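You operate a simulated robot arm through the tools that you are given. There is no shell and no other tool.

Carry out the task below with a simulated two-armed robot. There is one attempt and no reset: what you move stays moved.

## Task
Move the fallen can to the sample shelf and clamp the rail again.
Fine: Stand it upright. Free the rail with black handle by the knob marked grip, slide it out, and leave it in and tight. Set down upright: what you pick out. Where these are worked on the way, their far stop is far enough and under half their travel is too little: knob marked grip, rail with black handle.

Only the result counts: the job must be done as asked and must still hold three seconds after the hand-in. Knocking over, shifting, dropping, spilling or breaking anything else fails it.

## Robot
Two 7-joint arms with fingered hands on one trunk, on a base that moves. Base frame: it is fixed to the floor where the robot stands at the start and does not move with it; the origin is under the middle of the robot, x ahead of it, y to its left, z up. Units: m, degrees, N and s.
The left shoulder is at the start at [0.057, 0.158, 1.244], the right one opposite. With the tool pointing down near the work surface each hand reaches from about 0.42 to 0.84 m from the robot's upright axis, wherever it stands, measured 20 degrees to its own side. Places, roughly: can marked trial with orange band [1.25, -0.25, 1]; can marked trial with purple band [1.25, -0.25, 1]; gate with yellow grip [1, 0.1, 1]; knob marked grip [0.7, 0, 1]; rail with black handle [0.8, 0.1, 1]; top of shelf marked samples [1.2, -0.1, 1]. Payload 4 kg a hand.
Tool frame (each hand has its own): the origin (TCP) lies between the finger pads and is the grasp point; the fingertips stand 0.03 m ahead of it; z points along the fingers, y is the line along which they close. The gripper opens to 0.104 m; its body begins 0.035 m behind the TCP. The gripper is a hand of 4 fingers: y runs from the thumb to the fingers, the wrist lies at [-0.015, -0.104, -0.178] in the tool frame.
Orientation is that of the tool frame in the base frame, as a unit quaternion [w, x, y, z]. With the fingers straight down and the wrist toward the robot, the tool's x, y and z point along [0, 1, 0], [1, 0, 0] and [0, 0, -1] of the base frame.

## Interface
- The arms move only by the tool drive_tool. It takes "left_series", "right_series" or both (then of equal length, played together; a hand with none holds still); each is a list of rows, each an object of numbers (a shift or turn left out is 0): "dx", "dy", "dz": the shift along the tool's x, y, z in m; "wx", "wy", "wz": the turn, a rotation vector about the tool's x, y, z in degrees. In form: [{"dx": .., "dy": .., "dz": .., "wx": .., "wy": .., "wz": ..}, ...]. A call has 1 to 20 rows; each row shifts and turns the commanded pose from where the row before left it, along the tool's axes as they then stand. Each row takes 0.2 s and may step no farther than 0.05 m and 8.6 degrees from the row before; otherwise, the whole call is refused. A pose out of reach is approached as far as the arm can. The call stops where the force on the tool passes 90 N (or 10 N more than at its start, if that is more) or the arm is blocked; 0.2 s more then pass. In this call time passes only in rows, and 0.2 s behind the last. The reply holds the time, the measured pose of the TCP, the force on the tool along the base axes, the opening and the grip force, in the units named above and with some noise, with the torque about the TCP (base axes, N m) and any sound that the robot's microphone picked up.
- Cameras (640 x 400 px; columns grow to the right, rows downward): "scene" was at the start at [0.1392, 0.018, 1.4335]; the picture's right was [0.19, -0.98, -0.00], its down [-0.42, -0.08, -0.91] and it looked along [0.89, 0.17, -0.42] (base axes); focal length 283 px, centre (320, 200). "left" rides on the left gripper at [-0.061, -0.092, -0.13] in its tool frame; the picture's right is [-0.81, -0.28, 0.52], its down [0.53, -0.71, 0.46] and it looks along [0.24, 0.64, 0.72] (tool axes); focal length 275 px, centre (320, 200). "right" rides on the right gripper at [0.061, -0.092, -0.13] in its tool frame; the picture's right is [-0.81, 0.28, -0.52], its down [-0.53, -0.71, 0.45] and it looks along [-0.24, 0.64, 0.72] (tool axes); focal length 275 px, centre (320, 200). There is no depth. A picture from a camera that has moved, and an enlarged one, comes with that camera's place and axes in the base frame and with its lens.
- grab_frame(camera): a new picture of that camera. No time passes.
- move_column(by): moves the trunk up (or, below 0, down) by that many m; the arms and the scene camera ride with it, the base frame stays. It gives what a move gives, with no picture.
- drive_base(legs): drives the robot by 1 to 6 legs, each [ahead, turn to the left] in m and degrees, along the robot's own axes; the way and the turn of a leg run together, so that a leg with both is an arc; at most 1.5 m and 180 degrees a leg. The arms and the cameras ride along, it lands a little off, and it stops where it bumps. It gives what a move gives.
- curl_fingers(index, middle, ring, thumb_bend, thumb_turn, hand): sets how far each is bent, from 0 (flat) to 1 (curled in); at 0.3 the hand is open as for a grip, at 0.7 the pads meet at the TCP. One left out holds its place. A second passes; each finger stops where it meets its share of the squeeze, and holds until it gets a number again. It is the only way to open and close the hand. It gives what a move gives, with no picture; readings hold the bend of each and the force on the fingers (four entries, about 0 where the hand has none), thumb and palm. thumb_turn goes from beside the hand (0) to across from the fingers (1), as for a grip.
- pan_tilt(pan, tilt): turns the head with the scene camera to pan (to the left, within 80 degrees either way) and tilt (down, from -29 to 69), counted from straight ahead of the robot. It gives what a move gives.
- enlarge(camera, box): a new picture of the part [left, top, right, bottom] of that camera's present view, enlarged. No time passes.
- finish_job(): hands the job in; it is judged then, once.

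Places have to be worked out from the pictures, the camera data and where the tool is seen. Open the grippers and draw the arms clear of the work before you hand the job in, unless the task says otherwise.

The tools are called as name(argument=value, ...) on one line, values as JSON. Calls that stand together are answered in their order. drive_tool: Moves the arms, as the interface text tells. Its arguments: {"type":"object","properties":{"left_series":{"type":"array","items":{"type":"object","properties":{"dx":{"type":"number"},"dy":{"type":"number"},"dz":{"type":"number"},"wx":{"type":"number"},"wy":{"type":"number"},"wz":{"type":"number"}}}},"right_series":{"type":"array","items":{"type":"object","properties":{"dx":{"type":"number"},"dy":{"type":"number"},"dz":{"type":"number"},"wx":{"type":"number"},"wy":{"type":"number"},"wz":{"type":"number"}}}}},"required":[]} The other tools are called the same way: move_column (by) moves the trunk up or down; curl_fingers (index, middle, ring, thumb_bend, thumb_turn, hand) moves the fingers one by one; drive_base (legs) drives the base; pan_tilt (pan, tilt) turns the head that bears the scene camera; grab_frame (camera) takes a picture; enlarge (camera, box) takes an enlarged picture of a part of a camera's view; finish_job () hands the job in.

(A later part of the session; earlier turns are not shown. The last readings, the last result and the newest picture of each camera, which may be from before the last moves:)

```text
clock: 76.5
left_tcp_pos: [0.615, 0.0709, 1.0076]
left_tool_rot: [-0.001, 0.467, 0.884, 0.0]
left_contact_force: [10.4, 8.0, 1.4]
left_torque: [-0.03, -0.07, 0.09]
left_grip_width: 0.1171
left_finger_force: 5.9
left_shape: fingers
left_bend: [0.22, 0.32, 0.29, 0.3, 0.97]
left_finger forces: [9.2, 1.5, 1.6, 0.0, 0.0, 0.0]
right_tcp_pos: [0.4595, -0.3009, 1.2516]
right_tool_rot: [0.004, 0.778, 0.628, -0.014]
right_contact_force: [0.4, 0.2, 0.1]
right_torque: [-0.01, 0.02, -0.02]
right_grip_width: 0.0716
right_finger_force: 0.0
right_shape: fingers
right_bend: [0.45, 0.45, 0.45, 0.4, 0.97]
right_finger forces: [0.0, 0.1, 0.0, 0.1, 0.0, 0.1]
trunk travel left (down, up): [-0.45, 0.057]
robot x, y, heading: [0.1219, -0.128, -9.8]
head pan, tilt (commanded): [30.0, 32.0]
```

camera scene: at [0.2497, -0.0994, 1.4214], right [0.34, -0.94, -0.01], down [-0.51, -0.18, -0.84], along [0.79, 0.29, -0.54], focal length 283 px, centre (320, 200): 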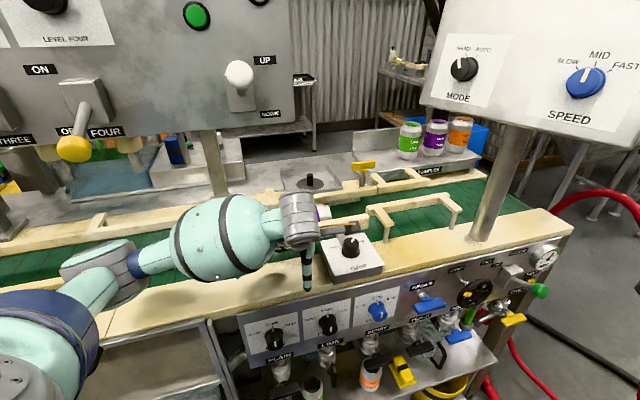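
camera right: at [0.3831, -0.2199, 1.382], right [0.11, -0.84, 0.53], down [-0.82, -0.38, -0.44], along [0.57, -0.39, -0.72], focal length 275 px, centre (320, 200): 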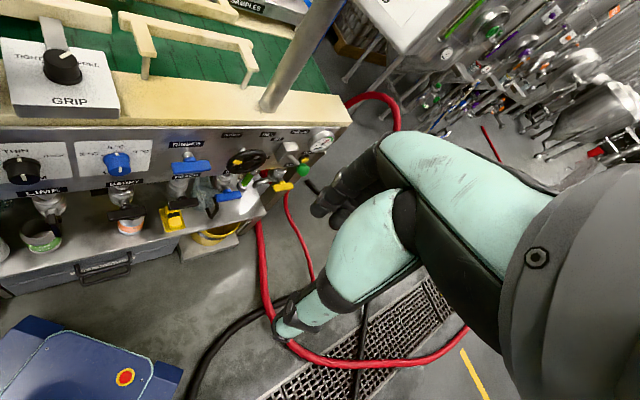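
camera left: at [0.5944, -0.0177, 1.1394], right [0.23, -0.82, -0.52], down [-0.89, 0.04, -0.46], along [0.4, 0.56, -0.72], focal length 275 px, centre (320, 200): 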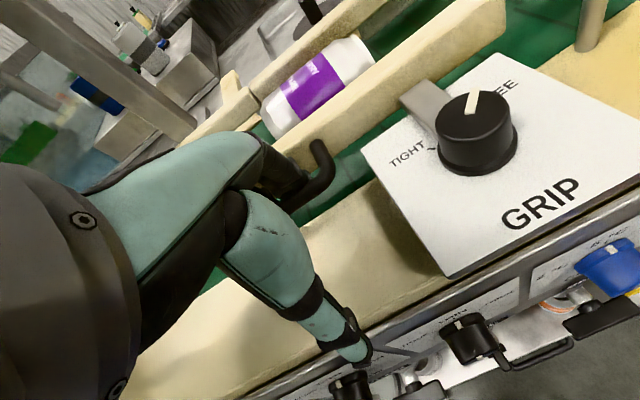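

Residual load is about 10 N, mostly on the index. I ease the index, move forward 4 mm, and lift straight up.

curl_fingers(hand="left", index=0.23, middle=0.31, ring=0.29)

drive_tool(left_series=[{"dy": 0.004}, {"dz": -0.015}, {"dz": -0.02}, {"dz": -0.03}, {"dz": -0.03}, {"dz": -0.03}, {}])

grab_frame(camera="scene")

grab_frame(camera="left")

```text
clock: 77.5
left_tcp_pos: [0.6135, 0.0697, 1.0082]
left_tool_rot: [0.0, 0.468, 0.884, 0.0]
left_contact_force: [3.2, 3.8, -1.1]
left_torque: [0.0, 0.01, 0.07]
left_grip_width: 0.1177
left_finger_force: 2.5
left_shape: fingers
left_bend: [0.21, 0.31, 0.27, 0.3, 0.97]
left_finger forces: [3.7, 0.6, 0.6, 0.0, 0.1, 0.0]
right_tcp_pos: [0.4593, -0.302, 1.254]
right_tool_rot: [0.003, 0.778, 0.628, -0.013]
right_contact_force: [0.6, 0.7, 0.7]
right_torque: [0.0, -0.03, 0.0]
right_grip_width: 0.0714
right_finger_force: 0.1
right_shape: fingers
right_bend: [0.45, 0.45, 0.45, 0.4, 0.97]
right_finger forces: [0.0, 0.1, 0.0, 0.0, 0.0, 0.0]
trunk travel left (down, up): [-0.45, 0.057]
robot x, y, heading: [0.1188, -0.1191, -10.2]
head pan, tilt (commanded): [30.0, 32.0]
```

```text
clock: 79.1
left_tcp_pos: [0.6166, 0.0731, 1.1348]
left_tool_rot: [0.0, 0.467, 0.884, 0.0]
left_contact_force: [-0.2, 0.3, 0.0]
left_torque: [0.01, 0.03, -0.01]
left_grip_width: 0.1133
left_finger_force: 0.1
left_shape: fingers
left_bend: [0.23, 0.31, 0.28, 0.3, 0.97]
left_finger forces: [0.0, 0.1, 0.0, 0.1, 0.1, 0.0]
right_tcp_pos: [0.4577, -0.3011, 1.254]
right_tool_rot: [0.003, 0.778, 0.628, -0.012]
right_contact_force: [0.2, 0.6, -0.1]
right_torque: [0.0, 0.01, -0.03]
right_grip_width: 0.0715
right_finger_force: 0.1
right_shape: fingers
right_bend: [0.45, 0.45, 0.45, 0.4, 0.97]
right_finger forces: [0.0, 0.0, 0.0, 0.1, 0.0, 0.0]
trunk travel left (down, up): [-0.45, 0.057]
robot x, y, heading: [0.1175, -0.124, -9.9]
head pan, tilt (commanded): [30.0, 32.0]
```

```text
taken
camera scene: at [0.2498, -0.0994, 1.4214], right [0.34, -0.94, -0.01], down [-0.51, -0.18, -0.84], along [0.79, 0.29, -0.54], focal length 283 px, centre (320, 200)
```

scene: 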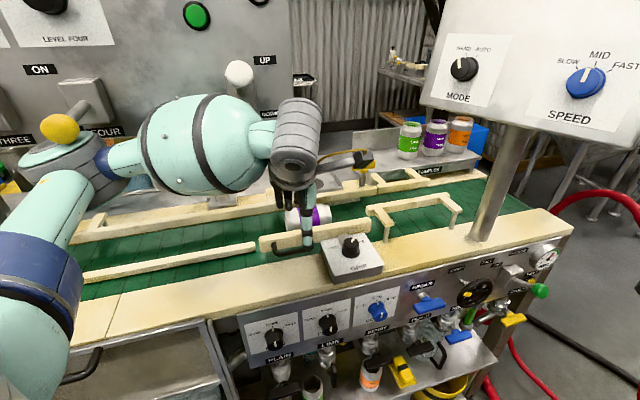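

```text
taken
camera left: at [0.5765, -0.0292, 1.2644], right [0.23, -0.82, -0.52], down [-0.89, 0.04, -0.46], along [0.39, 0.57, -0.72], focal length 275 px, centre (320, 200)
```

left: 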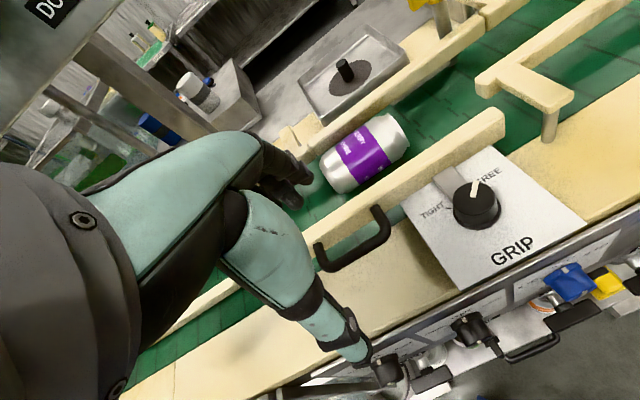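

The rail is out and the can lies free with space on both sides. I enlarge to locate the can accurately.

enlarge(camera="left", box=[280, 80, 480, 260])

enlarge(camera="scene", box=[240, 160, 400, 280])

```text
2.22 times, centred on (380, 170) of left
camera zoom: at [0.5765, -0.0292, 1.2644], right [0.23, -0.82, -0.52], down [-0.89, 0.04, -0.46], along [0.39, 0.57, -0.72], focal length 612 px, centre (187, 267)
```

zoom: 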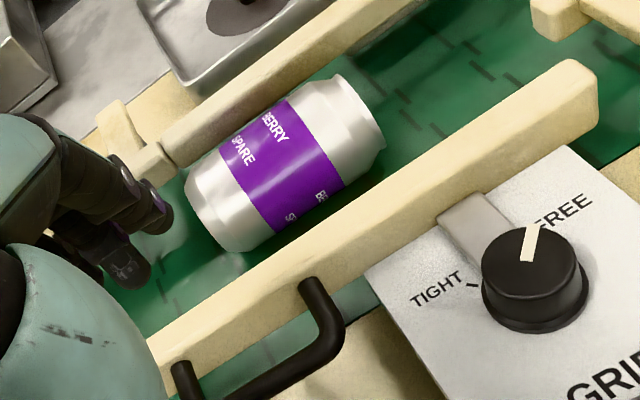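

```text
3.33 times, centred on (320, 220) of scene
camera zoom: at [0.2498, -0.0994, 1.4214], right [0.34, -0.94, -0.01], down [-0.51, -0.18, -0.84], along [0.79, 0.29, -0.54], focal length 945 px, centre (320, 133)
```

zoom: 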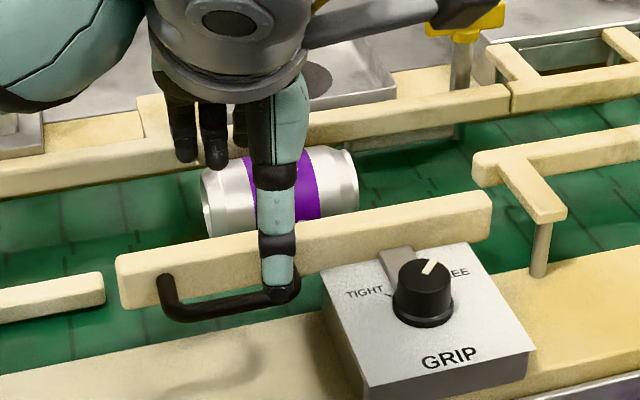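

I need the true gap between the can and the back rail, so I enlarge that region further.

enlarge(camera="left", box=[320, 70, 440, 160])

enlarge(camera="left", box=[300, 120, 420, 230])

```text
4.44 times, centred on (380, 115) of left
camera zoom: at [0.5765, -0.0292, 1.2644], right [0.23, -0.82, -0.52], down [-0.89, 0.04, -0.46], along [0.39, 0.57, -0.72], focal length 1224 px, centre (53, 578)
```

zoom: 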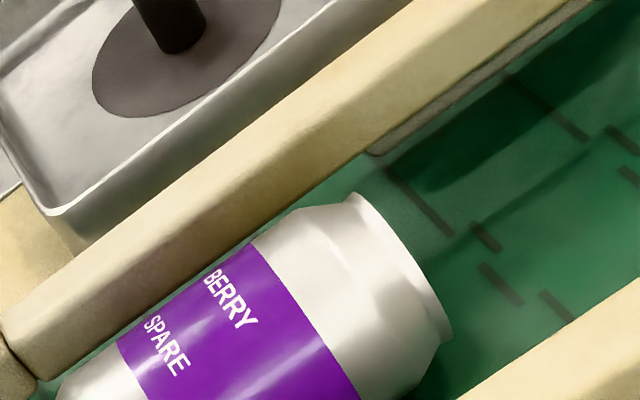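

```text
3.64 times, centred on (360, 175) of left
camera zoom: at [0.5765, -0.0292, 1.2644], right [0.23, -0.82, -0.52], down [-0.89, 0.04, -0.46], along [0.39, 0.57, -0.72], focal length 1001 px, centre (174, 291)
```

zoom: 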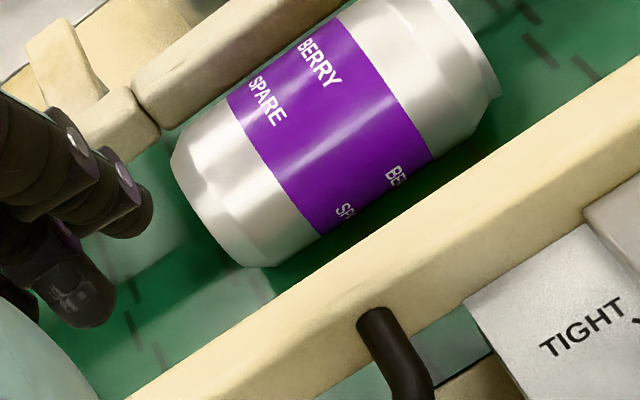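

Measuring again, the channel runs from about n 0.655 to 0.795, and the can's axis is at n 0.737, s 0.353, z 0.977. I'll grasp it tilted 25 degrees about the closing axis, so the hand stays above the gate grip when the can is stood upright. First I move above it and pre-shape.

drive_tool(left_series=[{"dx": -0.0151, "dy": 0.038, "dz": -0.002}, {"dx": -0.0151, "dy": 0.038}, {"dx": -0.0151, "dy": 0.038}, {"dx": -0.0151, "dy": 0.038}, {"dx": -0.0151, "dy": 0.038}, {"wz": -1.1}, {"wy": 8.3}, {"wy": 8.3}, {"wy": 8.3}, {}])

curl_fingers(hand="left", index=0.4, middle=0.4, ring=0.4, thumb_bend=0.37)

grab_frame(camera="left")

enlarge(camera="scene", box=[220, 130, 420, 280])

```text
clock: 81.3
left_tcp_pos: [0.8119, 0.1101, 1.1387]
left_tool_rot: [-0.192, 0.449, 0.867, 0.103]
left_contact_force: [-0.2, -0.2, 0.2]
left_torque: [0.02, 0.0, -0.02]
left_grip_width: 0.1135
left_finger_force: 0.1
left_shape: fingers
left_bend: [0.23, 0.31, 0.28, 0.3, 0.97]
left_finger forces: [0.1, 0.0, 0.0, 0.0, 0.0, 0.1]
right_tcp_pos: [0.4499, -0.3058, 1.2531]
right_tool_rot: [0.004, 0.778, 0.628, -0.008]
right_contact_force: [0.1, 0.1, 0.1]
right_torque: [0.01, -0.02, 0.03]
right_grip_width: 0.0715
right_finger_force: 0.0
right_shape: fingers
right_bend: [0.45, 0.45, 0.45, 0.4, 0.97]
right_finger forces: [0.1, 0.0, 0.1, 0.0, 0.0, 0.0]
trunk travel left (down, up): [-0.45, 0.057]
robot x, y, heading: [0.1207, -0.1227, -10.1]
head pan, tilt (commanded): [30.0, 32.0]
```

```text
clock: 82.3
left_tcp_pos: [0.8102, 0.109, 1.1387]
left_tool_rot: [-0.191, 0.448, 0.867, 0.103]
left_contact_force: [0.3, 1.2, 0.2]
left_torque: [-0.03, -0.01, 0.02]
left_grip_width: 0.0825
left_finger_force: 0.0
left_shape: fingers
left_bend: [0.4, 0.4, 0.4, 0.37, 0.97]
left_finger forces: [0.0, 0.0, 0.1, 0.0, 0.0, 0.0]
right_tcp_pos: [0.4474, -0.3073, 1.2553]
right_tool_rot: [0.004, 0.777, 0.629, -0.007]
right_contact_force: [0.8, -0.3, 1.0]
right_torque: [-0.02, -0.01, -0.02]
right_grip_width: 0.0711
right_finger_force: 0.0
right_shape: fingers
right_bend: [0.45, 0.45, 0.45, 0.4, 0.97]
right_finger forces: [0.0, 0.1, 0.0, 0.0, 0.1, 0.0]
trunk travel left (down, up): [-0.45, 0.057]
robot x, y, heading: [0.1179, -0.123, -10.0]
head pan, tilt (commanded): [30.0, 32.0]
```

```text
taken
camera left: at [0.7983, -0.0346, 1.2314], right [0.08, -0.58, -0.81], down [-0.97, 0.14, -0.19], along [0.23, 0.8, -0.55], focal length 275 px, centre (320, 200)
```

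left: 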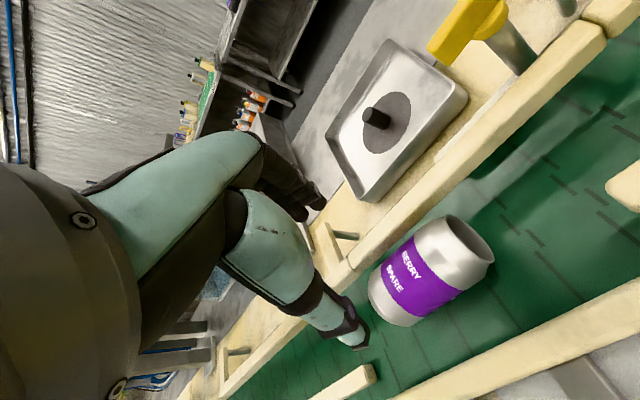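

```text
2.67 times, centred on (320, 205) of scene
camera zoom: at [0.2299, -0.1047, 1.4231], right [0.34, -0.94, -0.01], down [-0.5, -0.18, -0.85], along [0.8, 0.29, -0.53], focal length 756 px, centre (320, 187)
```

zoom: 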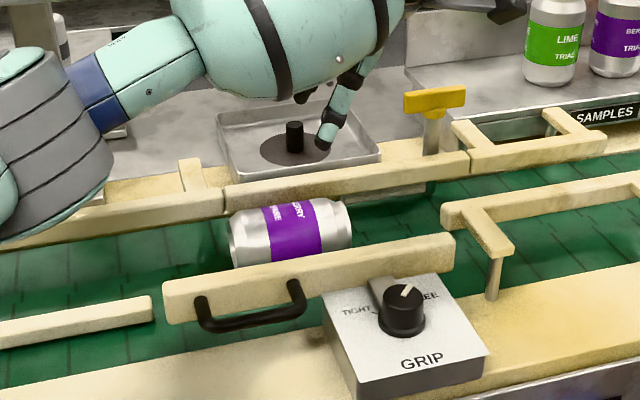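

The tilt is 25 degrees as planned, and the TCP needs about 1 cm more forward. I shift and descend vertically to z 1.06, just above the rails.

drive_tool(left_series=[{"dy": 0.01}, {"dx": -0.00835, "dz": 0.01783}, {"dx": -0.00835, "dz": 0.01783}, {"dx": -0.00835, "dz": 0.01783}, {"dx": -0.00835, "dz": 0.01783}, {}])

grab_frame(camera="left")

enlarge(camera="scene", box=[240, 140, 400, 260])

```text
clock: 83.7
left_tcp_pos: [0.8247, 0.1248, 1.0571]
left_tool_rot: [-0.192, 0.447, 0.868, 0.099]
left_contact_force: [1.4, 0.1, -0.2]
left_torque: [0.0, -0.02, 0.02]
left_grip_width: 0.0825
left_finger_force: 0.0
left_shape: fingers
left_bend: [0.4, 0.4, 0.4, 0.37, 0.97]
left_finger forces: [0.1, 0.0, 0.0, 0.1, 0.1, 0.0]
right_tcp_pos: [0.4568, -0.2998, 1.2535]
right_tool_rot: [0.004, 0.777, 0.629, -0.012]
right_contact_force: [0.8, 0.6, 0.8]
right_torque: [0.0, 0.01, 0.0]
right_grip_width: 0.0713
right_finger_force: 0.0
right_shape: fingers
right_bend: [0.45, 0.45, 0.45, 0.4, 0.97]
right_finger forces: [0.0, 0.0, 0.0, 0.0, 0.0, 0.0]
trunk travel left (down, up): [-0.45, 0.057]
robot x, y, heading: [0.1209, -0.1221, -10.0]
head pan, tilt (commanded): [30.0, 32.0]
```

```text
taken
camera left: at [0.8145, -0.0187, 1.1502], right [0.08, -0.58, -0.81], down [-0.97, 0.13, -0.19], along [0.22, 0.8, -0.55], focal length 275 px, centre (320, 200)
```

left: 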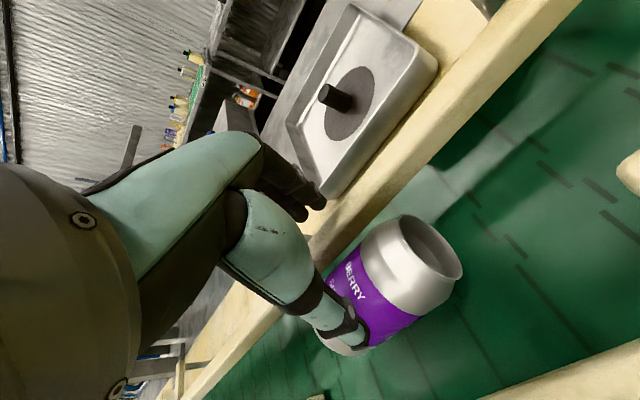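

```text
3.33 times, centred on (320, 200) of scene
camera zoom: at [0.2486, -0.0984, 1.4216], right [0.34, -0.94, -0.01], down [-0.51, -0.18, -0.84], along [0.79, 0.29, -0.54], focal length 945 px, centre (320, 200)
```

zoom: 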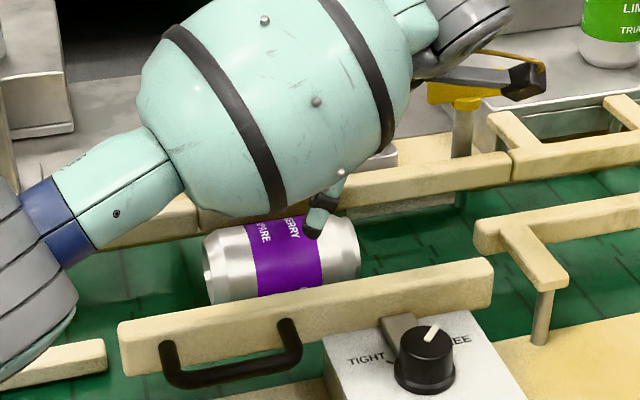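

The TCP is about 1 cm too far forward. I correct that and descend into the channel around the can in small steps.

drive_tool(left_series=[{"dy": -0.01}, {"dx": -0.0055, "dz": 0.0118}, {"dx": -0.0055, "dz": 0.0118}, {"dx": -0.0055, "dz": 0.0118}, {}])

grab_frame(camera="left")

enlarge(camera="scene", box=[240, 140, 400, 260])

```text
clock: 84.9
left_tcp_pos: [0.8107, 0.1098, 1.0403]
left_tool_rot: [-0.173, 0.45, 0.869, 0.111]
left_contact_force: [3.8, -18.4, 69.3]
left_torque: [2.77, -2.46, -0.83]
left_grip_width: 0.0912
left_finger_force: 34.9
left_shape: fingers
left_bend: [0.33, 0.32, 0.4, 0.37, 0.97]
left_finger forces: [35.8, 33.3, 0.0, 0.0, 0.0, 0.0]
right_tcp_pos: [0.4434, -0.3069, 1.2561]
right_tool_rot: [0.006, 0.777, 0.629, -0.006]
right_contact_force: [-0.2, -0.3, 1.0]
right_torque: [-0.01, 0.03, -0.03]
right_grip_width: 0.0712
right_finger_force: 0.0
right_shape: fingers
right_bend: [0.45, 0.45, 0.45, 0.4, 0.97]
right_finger forces: [0.1, 0.0, 0.0, 0.0, 0.1, 0.0]
trunk travel left (down, up): [-0.45, 0.057]
robot x, y, heading: [0.1174, -0.1208, -10.1]
head pan, tilt (commanded): [30.0, 32.0]
```

```text
taken
camera left: at [0.7947, -0.034, 1.1324], right [0.11, -0.58, -0.81], down [-0.96, 0.15, -0.23], along [0.25, 0.8, -0.54], focal length 275 px, centre (320, 200)
```

left: 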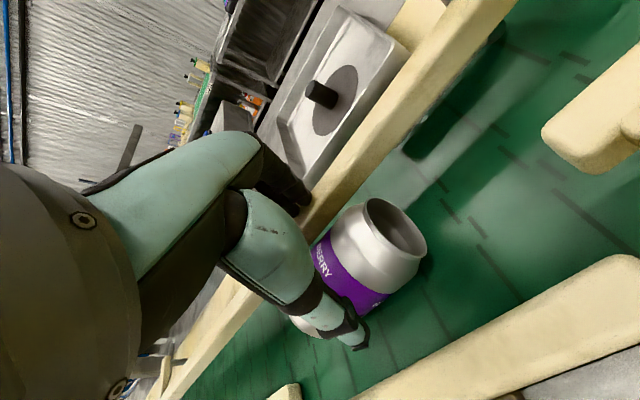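

```text
3.33 times, centred on (320, 200) of scene
camera zoom: at [0.2237, -0.1039, 1.424], right [0.34, -0.94, 0.0], down [-0.49, -0.18, -0.85], along [0.8, 0.29, -0.52], focal length 945 px, centre (320, 200)
```

zoom: 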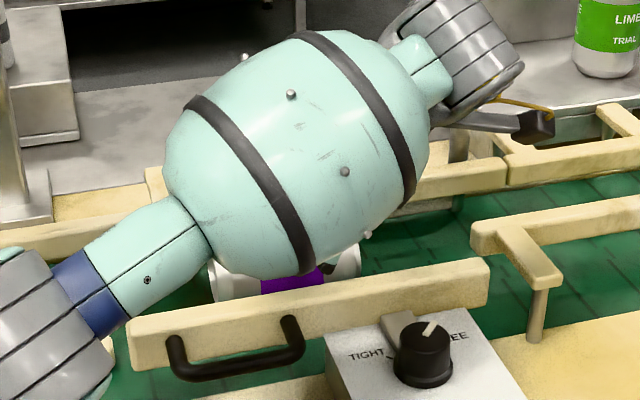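

Index and middle landed on something hard, probably the back rail's top edge. I back up at once and examine the fingertip position.

drive_tool(left_series=[{"dx": 0.0085, "dz": -0.0181}, {"dx": 0.0085, "dz": -0.0181}, {}])

enlarge(camera="left", box=[230, 130, 470, 360])

grab_frame(camera="scene")

```text
clock: 85.7
left_tcp_pos: [0.8108, 0.1199, 1.0594]
left_tool_rot: [-0.193, 0.447, 0.868, 0.098]
left_contact_force: [-0.6, -0.1, 0.2]
left_torque: [0.0, -0.03, -0.02]
left_grip_width: 0.0818
left_finger_force: 0.1
left_shape: fingers
left_bend: [0.4, 0.4, 0.4, 0.37, 0.97]
left_finger forces: [0.0, 0.0, 0.1, 0.0, 0.0, 0.0]
right_tcp_pos: [0.4519, -0.3, 1.2543]
right_tool_rot: [0.006, 0.778, 0.629, -0.011]
right_contact_force: [-0.3, 0.4, 0.3]
right_torque: [-0.02, -0.01, -0.01]
right_grip_width: 0.0715
right_finger_force: 0.1
right_shape: fingers
right_bend: [0.45, 0.45, 0.45, 0.4, 0.97]
right_finger forces: [0.1, 0.1, 0.1, 0.1, 0.0, 0.0]
trunk travel left (down, up): [-0.45, 0.057]
robot x, y, heading: [0.1176, -0.1195, -10.1]
head pan, tilt (commanded): [30.0, 32.0]
```

```text
1.74 times, centred on (350, 245) of left
camera zoom: at [0.8008, -0.0239, 1.151], right [0.07, -0.58, -0.81], down [-0.97, 0.14, -0.19], along [0.22, 0.8, -0.55], focal length 479 px, centre (268, 122)
```

zoom: 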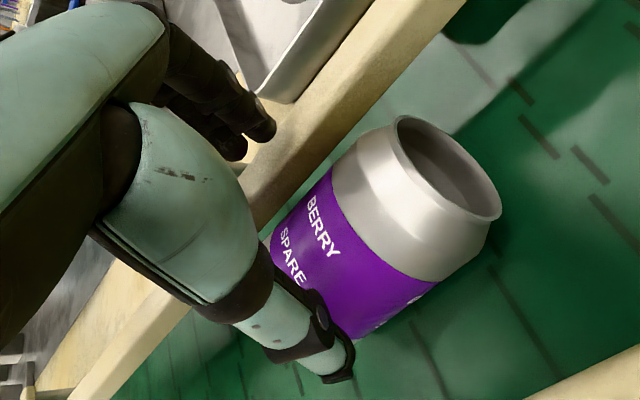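

```text
taken
camera scene: at [0.2435, -0.0983, 1.4218], right [0.34, -0.94, 0.0], down [-0.5, -0.18, -0.84], along [0.79, 0.29, -0.54], focal length 283 px, centre (320, 200)
```

scene: 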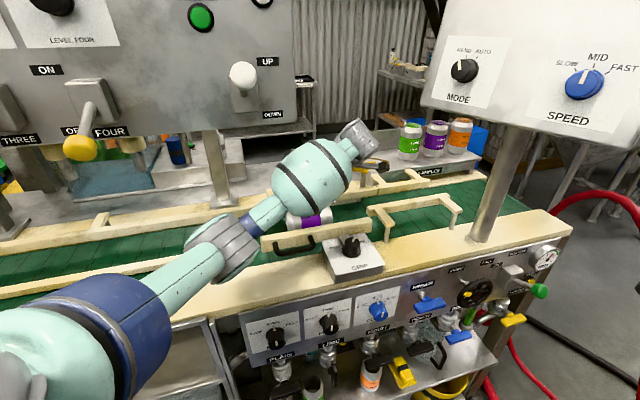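

I zoom on the back rail's edge next to the fingertips to place it precisely.

enlarge(camera="left", box=[290, 130, 410, 240])

```text
3.64 times, centred on (350, 185) of left
camera zoom: at [0.8008, -0.0239, 1.151], right [0.07, -0.58, -0.81], down [-0.97, 0.14, -0.19], along [0.22, 0.8, -0.55], focal length 1001 px, centre (211, 254)
```

zoom: 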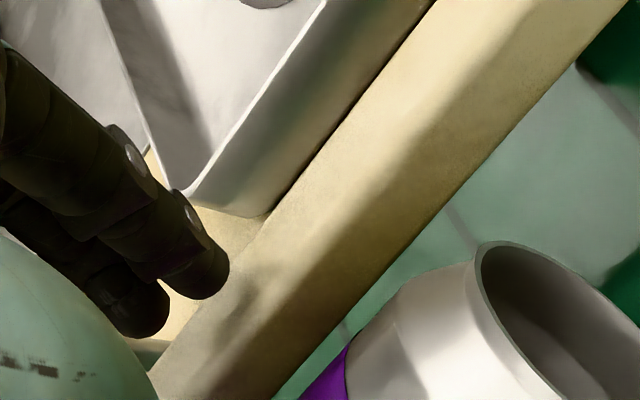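

The index tip is right on the back rail's edge, and the can's far gap is only about 14 mm. I'll shift back 14 mm with the thumb curled, dip the tips just inside the channel, and nudge the can about 15 mm toward the front rail to make room.

curl_fingers(hand="left", thumb_bend=0.5)

drive_tool(left_series=[{"dy": -0.014}, {"dx": -0.0045, "dz": 0.0095}, {"dx": -0.0045, "dz": 0.0095}, {}])

enlarge(camera="left", box=[250, 130, 450, 360])

```text
clock: 86.7
left_tcp_pos: [0.8179, 0.1181, 1.0569]
left_tool_rot: [-0.192, 0.447, 0.868, 0.099]
left_contact_force: [-1.7, 0.2, 1.1]
left_torque: [0.01, 0.04, 0.0]
left_grip_width: 0.0655
left_finger_force: 0.1
left_shape: fingers
left_bend: [0.4, 0.4, 0.4, 0.5, 0.97]
left_finger forces: [0.0, 0.0, 0.1, 0.0, 0.1, 0.1]
right_tcp_pos: [0.4584, -0.3021, 1.2519]
right_tool_rot: [0.004, 0.778, 0.628, -0.014]
right_contact_force: [0.1, 0.0, 0.9]
right_torque: [0.01, 0.03, 0.01]
right_grip_width: 0.0716
right_finger_force: 0.1
right_shape: fingers
right_bend: [0.45, 0.45, 0.45, 0.4, 0.97]
right_finger forces: [0.0, 0.0, 0.0, 0.0, 0.1, 0.0]
trunk travel left (down, up): [-0.45, 0.057]
robot x, y, heading: [0.1154, -0.1194, -10.1]
head pan, tilt (commanded): [30.0, 32.0]
```

```text
clock: 87.7
left_tcp_pos: [0.804, 0.1062, 1.0457]
left_tool_rot: [-0.185, 0.448, 0.869, 0.103]
left_contact_force: [-3.9, -10.1, 38.1]
left_torque: [1.32, -1.47, -0.28]
left_grip_width: 0.0713
left_finger_force: 20.8
left_shape: fingers
left_bend: [0.36, 0.4, 0.4, 0.5, 0.98]
left_finger forces: [38.5, 3.3, 0.0, 0.0, 0.0, 0.0]
right_tcp_pos: [0.4526, -0.3047, 1.2545]
right_tool_rot: [0.004, 0.778, 0.628, -0.01]
right_contact_force: [0.1, 0.2, -0.1]
right_torque: [-0.01, 0.01, -0.01]
right_grip_width: 0.0715
right_finger_force: 0.1
right_shape: fingers
right_bend: [0.45, 0.45, 0.45, 0.4, 0.97]
right_finger forces: [0.0, 0.0, 0.1, 0.1, 0.0, 0.0]
trunk travel left (down, up): [-0.45, 0.057]
robot x, y, heading: [0.1156, -0.1213, -10.0]
head pan, tilt (commanded): [30.0, 32.0]
```

```text
1.74 times, centred on (350, 245) of left
camera zoom: at [0.7908, -0.0375, 1.1376], right [0.09, -0.58, -0.81], down [-0.97, 0.14, -0.2], along [0.23, 0.8, -0.55], focal length 479 px, centre (268, 122)
```

zoom: 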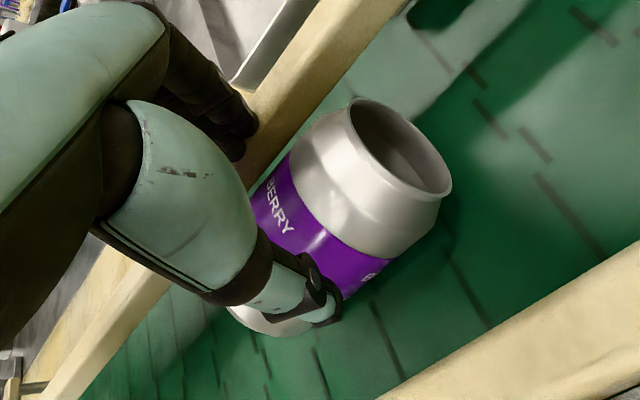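

The torque says the contact is at n 0.777, so the back rail is only about 8 mm behind the can. I'll instead touch the can's top with the fingertips and roll it toward the front rail.

drive_tool(left_series=[{"dx": 0.0127, "dz": -0.0272}, {"dy": -0.016}, {"dy": -0.016}, {}])

enlarge(camera="left", box=[230, 130, 470, 360])

```text
clock: 88.7
left_tcp_pos: [0.7803, 0.0916, 1.0651]
left_tool_rot: [-0.193, 0.447, 0.868, 0.098]
left_contact_force: [0.1, 0.1, 0.1]
left_torque: [0.0, 0.04, 0.0]
left_grip_width: 0.0654
left_finger_force: 0.1
left_shape: fingers
left_bend: [0.4, 0.4, 0.4, 0.5, 0.98]
left_finger forces: [0.0, 0.1, 0.1, 0.0, 0.0, 0.0]
right_tcp_pos: [0.4584, -0.3007, 1.2523]
right_tool_rot: [0.004, 0.778, 0.628, -0.013]
right_contact_force: [0.2, 0.8, -0.2]
right_torque: [0.01, 0.03, -0.01]
right_grip_width: 0.0716
right_finger_force: 0.0
right_shape: fingers
right_bend: [0.45, 0.45, 0.45, 0.4, 0.97]
right_finger forces: [0.0, 0.1, 0.0, 0.1, 0.0, 0.1]
trunk travel left (down, up): [-0.45, 0.057]
robot x, y, heading: [0.1199, -0.1205, -10.3]
head pan, tilt (commanded): [30.0, 32.0]
```

```text
1.74 times, centred on (350, 245) of left
camera zoom: at [0.7703, -0.0521, 1.159], right [0.07, -0.58, -0.81], down [-0.97, 0.14, -0.19], along [0.22, 0.8, -0.55], focal length 479 px, centre (268, 122)
```

zoom: 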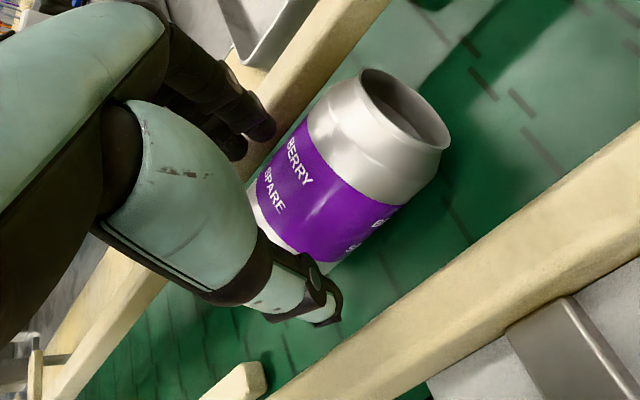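

The fingertips should be above the can's crown. I lower in small steps until light contact.

drive_tool(left_series=[{"dx": -0.0042, "dz": 0.009}, {"dx": -0.0017, "dz": 0.0036}, {}])

enlarge(camera="left", box=[230, 130, 470, 360])

```text
clock: 89.5
left_tcp_pos: [0.779, 0.0913, 1.0541]
left_tool_rot: [-0.191, 0.448, 0.868, 0.1]
left_contact_force: [0.9, -0.1, -0.5]
left_torque: [-0.01, 0.0, 0.01]
left_grip_width: 0.0654
left_finger_force: 0.1
left_shape: fingers
left_bend: [0.4, 0.4, 0.4, 0.5, 0.98]
left_finger forces: [0.0, 0.1, 0.1, 0.0, 0.0, 0.0]
right_tcp_pos: [0.4566, -0.302, 1.2523]
right_tool_rot: [0.004, 0.778, 0.628, -0.012]
right_contact_force: [-0.1, 0.1, 1.2]
right_torque: [-0.01, 0.01, -0.01]
right_grip_width: 0.0714
right_finger_force: 0.0
right_shape: fingers
right_bend: [0.45, 0.45, 0.45, 0.4, 0.97]
right_finger forces: [0.0, 0.0, 0.0, 0.0, 0.1, 0.0]
trunk travel left (down, up): [-0.45, 0.057]
robot x, y, heading: [0.1169, -0.1211, -10.2]
head pan, tilt (commanded): [30.0, 32.0]
```

```text
1.74 times, centred on (350, 245) of left
camera zoom: at [0.7684, -0.0526, 1.1467], right [0.08, -0.58, -0.81], down [-0.97, 0.14, -0.19], along [0.22, 0.8, -0.55], focal length 479 px, centre (268, 122)
```

zoom: 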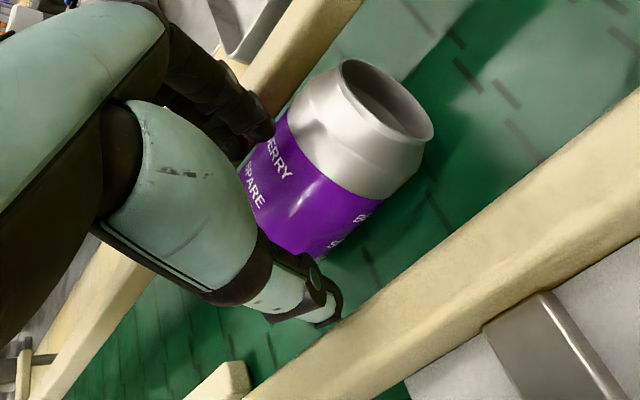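

No contact yet, so I go down another 4 mm at a time.

drive_tool(left_series=[{"dx": -0.0017, "dz": 0.0036}, {}])

drive_tool(left_series=[{"dx": -0.0017, "dz": 0.0036}, {}])

```text
clock: 90.1
left_tcp_pos: [0.7786, 0.0907, 1.051]
left_tool_rot: [-0.192, 0.448, 0.867, 0.099]
left_contact_force: [1.7, -2.0, 10.3]
left_torque: [-0.2, 0.32, 0.09]
left_grip_width: 0.0656
left_finger_force: 4.8
left_shape: fingers
left_bend: [0.4, 0.4, 0.4, 0.5, 0.99]
left_finger forces: [0.0, 0.1, 0.0, 0.0, 10.1, 0.0]
right_tcp_pos: [0.4565, -0.3018, 1.2534]
right_tool_rot: [0.005, 0.778, 0.628, -0.013]
right_contact_force: [0.8, -0.9, -0.2]
right_torque: [0.02, 0.02, 0.0]
right_grip_width: 0.0716
right_finger_force: 0.0
right_shape: fingers
right_bend: [0.45, 0.45, 0.45, 0.4, 0.97]
right_finger forces: [0.1, 0.1, 0.1, 0.0, 0.1, 0.0]
trunk travel left (down, up): [-0.45, 0.057]
robot x, y, heading: [0.1194, -0.1217, -10.1]
head pan, tilt (commanded): [30.0, 32.0]
```

```text
clock: 90.7
left_tcp_pos: [0.7785, 0.0895, 1.0467]
left_tool_rot: [-0.191, 0.447, 0.868, 0.101]
left_contact_force: [4.2, -3.4, 20.3]
left_torque: [-0.33, 0.79, 0.14]
left_grip_width: 0.0684
left_finger_force: 9.7
left_shape: fingers
left_bend: [0.4, 0.4, 0.4, 0.48, 1.0]
left_finger forces: [0.0, 0.1, 0.0, 0.1, 20.3, 0.1]
right_tcp_pos: [0.4558, -0.3025, 1.2546]
right_tool_rot: [0.004, 0.778, 0.628, -0.011]
right_contact_force: [0.9, 0.0, 0.7]
right_torque: [0.02, -0.01, -0.02]
right_grip_width: 0.0714
right_finger_force: 0.0
right_shape: fingers
right_bend: [0.45, 0.45, 0.45, 0.4, 0.97]
right_finger forces: [0.1, 0.0, 0.0, 0.0, 0.0, 0.1]
trunk travel left (down, up): [-0.45, 0.057]
robot x, y, heading: [0.1154, -0.1233, -9.9]
head pan, tilt (commanded): [30.0, 32.0]
```

The thumb is touching the front rail's top. I rise a little, curl the thumb inward out of the way, and try again.

drive_tool(left_series=[{"dx": 0.0064, "dz": -0.0136}, {}])

curl_fingers(hand="left", thumb_bend=0.68)

drive_tool(left_series=[{"dx": -0.0051, "dz": 0.0109}, {"dx": -0.0017, "dz": 0.0036}, {}])

enlarge(camera="left", box=[230, 130, 470, 360])

```text
clock: 91.3
left_tcp_pos: [0.7786, 0.0917, 1.0598]
left_tool_rot: [-0.192, 0.448, 0.868, 0.099]
left_contact_force: [-0.4, -0.1, 0.0]
left_torque: [0.0, 0.01, 0.0]
left_grip_width: 0.0656
left_finger_force: 0.1
left_shape: fingers
left_bend: [0.4, 0.4, 0.4, 0.5, 0.98]
left_finger forces: [0.1, 0.1, 0.1, 0.0, 0.1, 0.1]
right_tcp_pos: [0.4567, -0.301, 1.2528]
right_tool_rot: [0.004, 0.778, 0.628, -0.012]
right_contact_force: [0.4, -0.5, 0.2]
right_torque: [0.02, -0.03, -0.01]
right_grip_width: 0.0717
right_finger_force: 0.1
right_shape: fingers
right_bend: [0.45, 0.45, 0.45, 0.4, 0.97]
right_finger forces: [0.0, 0.0, 0.0, 0.1, 0.0, 0.1]
trunk travel left (down, up): [-0.45, 0.057]
robot x, y, heading: [0.121, -0.1208, -10.0]
head pan, tilt (commanded): [30.0, 32.0]
```

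```text
clock: 92.3
left_tcp_pos: [0.7798, 0.0908, 1.0598]
left_tool_rot: [-0.191, 0.448, 0.868, 0.1]
left_contact_force: [1.0, 0.1, -0.6]
left_torque: [0.0, 0.0, 0.0]
left_grip_width: 0.043
left_finger_force: 0.0
left_shape: fingers
left_bend: [0.4, 0.4, 0.4, 0.68, 0.98]
left_finger forces: [0.1, 0.0, 0.0, 0.0, 0.0, 0.0]
right_tcp_pos: [0.457, -0.301, 1.2528]
right_tool_rot: [0.005, 0.778, 0.628, -0.013]
right_contact_force: [0.2, 0.4, 0.0]
right_torque: [-0.02, 0.0, -0.01]
right_grip_width: 0.0712
right_finger_force: 0.1
right_shape: fingers
right_bend: [0.45, 0.45, 0.45, 0.4, 0.97]
right_finger forces: [0.0, 0.0, 0.0, 0.1, 0.0, 0.0]
trunk travel left (down, up): [-0.45, 0.057]
robot x, y, heading: [0.1196, -0.121, -10.3]
head pan, tilt (commanded): [30.0, 32.0]
```

```text
clock: 93.1
left_tcp_pos: [0.7788, 0.0926, 1.0445]
left_tool_rot: [-0.192, 0.447, 0.868, 0.1]
left_contact_force: [-1.2, -0.4, 0.4]
left_torque: [-0.02, 0.03, 0.01]
left_grip_width: 0.0427
left_finger_force: 0.1
left_shape: fingers
left_bend: [0.4, 0.4, 0.4, 0.68, 0.98]
left_finger forces: [0.1, 0.1, 0.0, 0.1, 0.8, 0.0]
right_tcp_pos: [0.4569, -0.3023, 1.2529]
right_tool_rot: [0.004, 0.778, 0.628, -0.012]
right_contact_force: [0.4, -0.2, -0.5]
right_torque: [0.01, 0.0, 0.02]
right_grip_width: 0.0714
right_finger_force: 0.0
right_shape: fingers
right_bend: [0.45, 0.45, 0.45, 0.4, 0.97]
right_finger forces: [0.1, 0.0, 0.0, 0.0, 0.0, 0.0]
trunk travel left (down, up): [-0.45, 0.057]
robot x, y, heading: [0.1176, -0.1215, -9.8]
head pan, tilt (commanded): [30.0, 32.0]
```

```text
1.74 times, centred on (350, 245) of left
camera zoom: at [0.7688, -0.0525, 1.1367], right [0.08, -0.58, -0.81], down [-0.97, 0.14, -0.19], along [0.22, 0.8, -0.55], focal length 479 px, centre (268, 122)
```

zoom: 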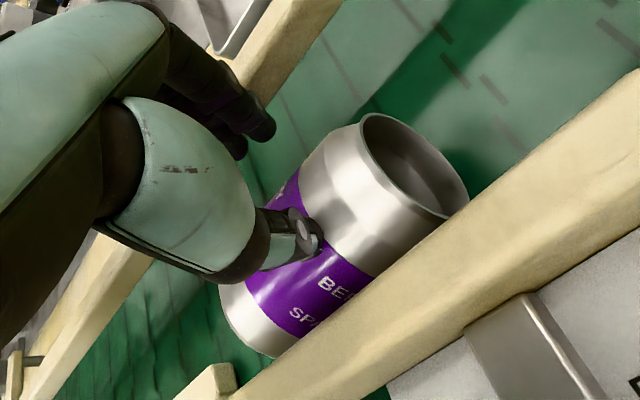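

The can has rolled over toward the front rail, with its axis at about n 0.692. I want it mid-channel near 0.715, so I'll place the fingertips on its crown and roll it back about 2 cm.

drive_tool(left_series=[{"dx": 0.0093, "dz": -0.0199}, {"dy": -0.0245}, {"dy": -0.0245}, {"dx": -0.0038, "dz": 0.0081}, {}])

enlarge(camera="left", box=[230, 130, 470, 360])

grab_frame(camera="scene")

```text
clock: 94.3
left_tcp_pos: [0.7402, 0.0631, 1.0568]
left_tool_rot: [-0.192, 0.447, 0.868, 0.1]
left_contact_force: [-0.2, 0.2, -0.4]
left_torque: [0.0, 0.01, -0.02]
left_grip_width: 0.043
left_finger_force: 0.0
left_shape: fingers
left_bend: [0.4, 0.4, 0.4, 0.68, 0.98]
left_finger forces: [0.0, 0.0, 0.0, 0.0, 0.1, 0.0]
right_tcp_pos: [0.457, -0.302, 1.2528]
right_tool_rot: [0.004, 0.778, 0.628, -0.012]
right_contact_force: [0.1, -0.1, 0.5]
right_torque: [0.02, 0.01, 0.02]
right_grip_width: 0.0717
right_finger_force: 0.1
right_shape: fingers
right_bend: [0.45, 0.45, 0.45, 0.4, 0.97]
right_finger forces: [0.0, 0.1, 0.0, 0.0, 0.0, 0.0]
trunk travel left (down, up): [-0.45, 0.057]
robot x, y, heading: [0.1172, -0.121, -10.0]
head pan, tilt (commanded): [30.0, 32.0]
```

```text
1.74 times, centred on (350, 245) of left
camera zoom: at [0.7298, -0.081, 1.1497], right [0.08, -0.58, -0.81], down [-0.97, 0.14, -0.19], along [0.22, 0.8, -0.55], focal length 479 px, centre (268, 122)
```

zoom: 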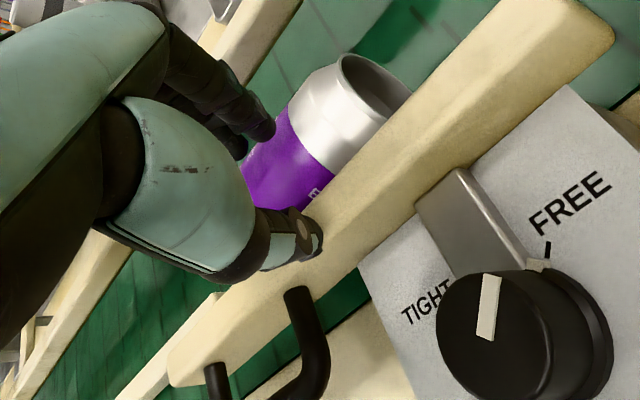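

```text
taken
camera scene: at [0.2499, -0.0996, 1.4214], right [0.34, -0.94, -0.01], down [-0.51, -0.18, -0.84], along [0.79, 0.29, -0.54], focal length 283 px, centre (320, 200)
```

scene: 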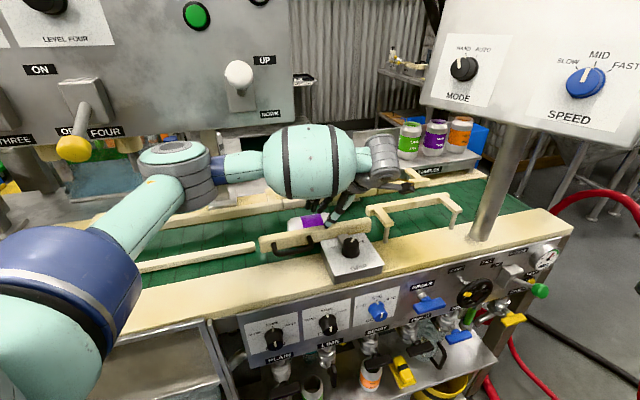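

The fingertips are over the can and the thumb is over the front rail. I lower gently to touch.

drive_tool(left_series=[{"dx": -0.0017, "dz": 0.0036}, {}])

drive_tool(left_series=[{"dx": -0.0013, "dz": 0.0027}, {}])

```text
clock: 94.9
left_tcp_pos: [0.7397, 0.0631, 1.0526]
left_tool_rot: [-0.191, 0.448, 0.868, 0.099]
left_contact_force: [0.6, 0.0, 0.3]
left_torque: [-0.01, 0.0, 0.02]
left_grip_width: 0.0428
left_finger_force: 0.1
left_shape: fingers
left_bend: [0.4, 0.4, 0.4, 0.68, 0.98]
left_finger forces: [0.0, 0.0, 0.1, 0.1, 0.0, 0.0]
right_tcp_pos: [0.4569, -0.3028, 1.2535]
right_tool_rot: [0.004, 0.778, 0.628, -0.012]
right_contact_force: [-0.6, 0.3, 0.4]
right_torque: [0.01, -0.02, 0.0]
right_grip_width: 0.0716
right_finger_force: 0.0
right_shape: fingers
right_bend: [0.45, 0.45, 0.45, 0.4, 0.97]
right_finger forces: [0.0, 0.0, 0.1, 0.0, 0.0, 0.0]
trunk travel left (down, up): [-0.45, 0.057]
robot x, y, heading: [0.1187, -0.1192, -10.4]
head pan, tilt (commanded): [30.0, 32.0]
```

```text
clock: 95.5
left_tcp_pos: [0.7395, 0.0627, 1.0508]
left_tool_rot: [-0.191, 0.447, 0.868, 0.1]
left_contact_force: [-1.2, -0.7, 1.4]
left_torque: [0.01, 0.0, -0.01]
left_grip_width: 0.0426
left_finger_force: 0.6
left_shape: fingers
left_bend: [0.4, 0.4, 0.4, 0.68, 0.98]
left_finger forces: [0.0, 0.0, 0.0, 0.1, 1.0, 0.0]
right_tcp_pos: [0.4581, -0.3011, 1.2532]
right_tool_rot: [0.004, 0.778, 0.628, -0.013]
right_contact_force: [-1.3, 0.9, 0.2]
right_torque: [-0.01, 0.0, 0.01]
right_grip_width: 0.0716
right_finger_force: 0.0
right_shape: fingers
right_bend: [0.45, 0.45, 0.45, 0.4, 0.97]
right_finger forces: [0.1, 0.0, 0.0, 0.1, 0.0, 0.1]
trunk travel left (down, up): [-0.45, 0.057]
robot x, y, heading: [0.1175, -0.124, -10.0]
head pan, tilt (commanded): [30.0, 32.0]
```

The thumb touches the rail first. I curl it further in so only the fingertips reach the can.

curl_fingers(hand="left", thumb_bend=0.9)

drive_tool(left_series=[{"dx": -0.0017, "dz": 0.0036}, {}])

enlarge(camera="left", box=[230, 130, 470, 360])

```text
clock: 96.5
left_tcp_pos: [0.7404, 0.0626, 1.0493]
left_tool_rot: [-0.192, 0.448, 0.868, 0.099]
left_contact_force: [-0.2, -0.6, 0.7]
left_torque: [0.01, 0.01, 0.01]
left_grip_width: 0.0172
left_finger_force: 0.0
left_shape: fingers
left_bend: [0.4, 0.4, 0.4, 0.9, 0.98]
left_finger forces: [0.0, 0.0, 0.0, 0.0, 0.1, 0.0]
right_tcp_pos: [0.4568, -0.3025, 1.2523]
right_tool_rot: [0.004, 0.778, 0.628, -0.011]
right_contact_force: [-0.6, 0.0, 0.1]
right_torque: [0.0, 0.01, -0.01]
right_grip_width: 0.0713
right_finger_force: 0.0
right_shape: fingers
right_bend: [0.45, 0.45, 0.45, 0.4, 0.97]
right_finger forces: [0.0, 0.0, 0.0, 0.0, 0.0, 0.1]
trunk travel left (down, up): [-0.45, 0.057]
robot x, y, heading: [0.1173, -0.1235, -10.4]
head pan, tilt (commanded): [30.0, 32.0]
```

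```text
clock: 97.1
left_tcp_pos: [0.7407, 0.0634, 1.0463]
left_tool_rot: [-0.191, 0.448, 0.868, 0.099]
left_contact_force: [-0.3, 0.0, -0.4]
left_torque: [0.0, -0.03, 0.01]
left_grip_width: 0.0174
left_finger_force: 0.1
left_shape: fingers
left_bend: [0.4, 0.4, 0.4, 0.9, 0.98]
left_finger forces: [0.1, 0.0, 0.0, 0.1, 0.1, 0.1]
right_tcp_pos: [0.4568, -0.3012, 1.2532]
right_tool_rot: [0.005, 0.778, 0.628, -0.012]
right_contact_force: [1.2, 0.3, -0.5]
right_torque: [0.01, 0.0, 0.01]
right_grip_width: 0.0716
right_finger_force: 0.1
right_shape: fingers
right_bend: [0.45, 0.45, 0.45, 0.4, 0.97]
right_finger forces: [0.0, 0.0, 0.1, 0.1, 0.1, 0.1]
trunk travel left (down, up): [-0.45, 0.057]
robot x, y, heading: [0.1161, -0.1256, -9.7]
head pan, tilt (commanded): [30.0, 32.0]
```

```text
1.74 times, centred on (350, 245) of left
camera zoom: at [0.7293, -0.0807, 1.1385], right [0.08, -0.58, -0.81], down [-0.97, 0.14, -0.19], along [0.22, 0.8, -0.55], focal length 479 px, centre (268, 122)
```

zoom: 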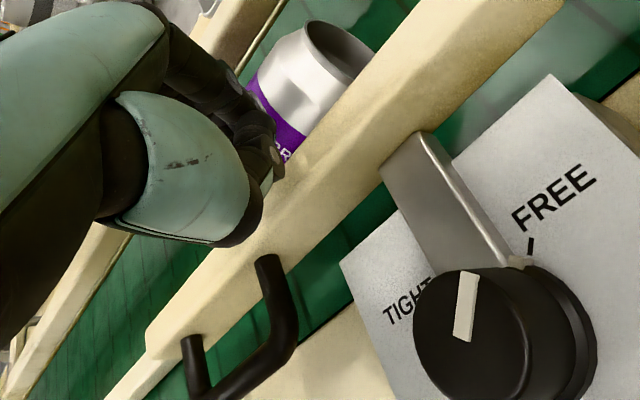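

The can seems to have shifted to about n 0.72, mid-channel. I lift clear and look before deciding.

drive_tool(left_series=[{"dx": 0.0106, "dz": -0.0226}, {"dx": 0.0106, "dz": -0.0226}, {"dx": 0.0106, "dz": -0.0226}, {}])

enlarge(camera="left", box=[230, 100, 550, 330])

enlarge(camera="scene", box=[240, 160, 400, 280])

```text
clock: 98.1
left_tcp_pos: [0.7393, 0.0632, 1.1205]
left_tool_rot: [-0.192, 0.448, 0.868, 0.098]
left_contact_force: [0.7, 1.1, 0.4]
left_torque: [0.0, 0.03, 0.02]
left_grip_width: 0.0172
left_finger_force: 0.1
left_shape: fingers
left_bend: [0.4, 0.4, 0.4, 0.9, 0.98]
left_finger forces: [0.1, 0.1, 0.0, 0.1, 0.0, 0.0]
right_tcp_pos: [0.457, -0.3015, 1.2524]
right_tool_rot: [0.004, 0.778, 0.628, -0.012]
right_contact_force: [-0.3, -0.8, 0.3]
right_torque: [-0.02, -0.01, -0.02]
right_grip_width: 0.0718
right_finger_force: 0.2
right_shape: fingers
right_bend: [0.45, 0.45, 0.45, 0.4, 0.97]
right_finger forces: [0.0, 0.1, 0.0, 0.1, 0.1, 0.0]
trunk travel left (down, up): [-0.45, 0.057]
robot x, y, heading: [0.1149, -0.1198, -10.0]
head pan, tilt (commanded): [30.0, 32.0]
```

```text
1.74 times, centred on (390, 215) of left
camera zoom: at [0.7292, -0.0808, 1.214], right [0.08, -0.58, -0.81], down [-0.97, 0.14, -0.19], along [0.22, 0.8, -0.55], focal length 479 px, centre (198, 174)
```

zoom: 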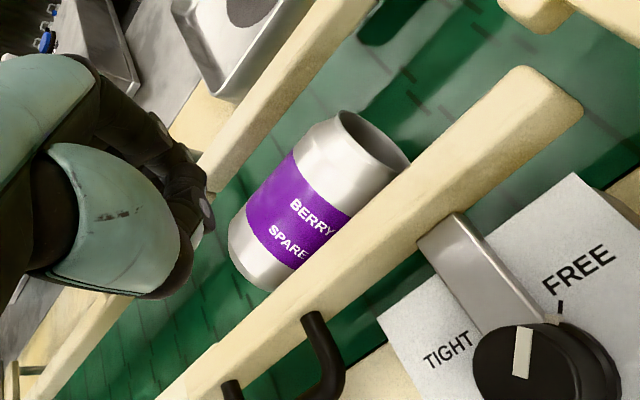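

```text
3.33 times, centred on (320, 220) of scene
camera zoom: at [0.25, -0.0995, 1.4214], right [0.34, -0.94, -0.01], down [-0.51, -0.18, -0.84], along [0.79, 0.29, -0.54], focal length 945 px, centre (320, 133)
```

zoom: 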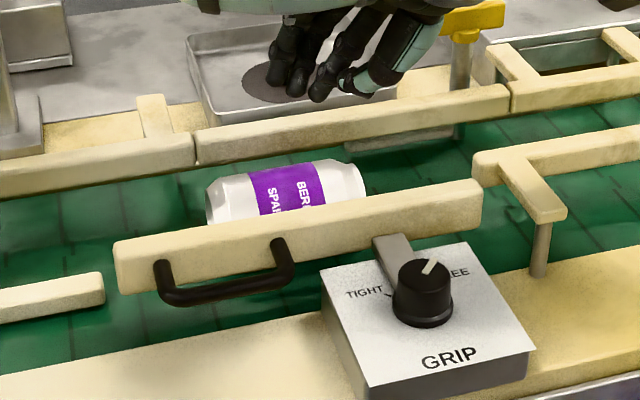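

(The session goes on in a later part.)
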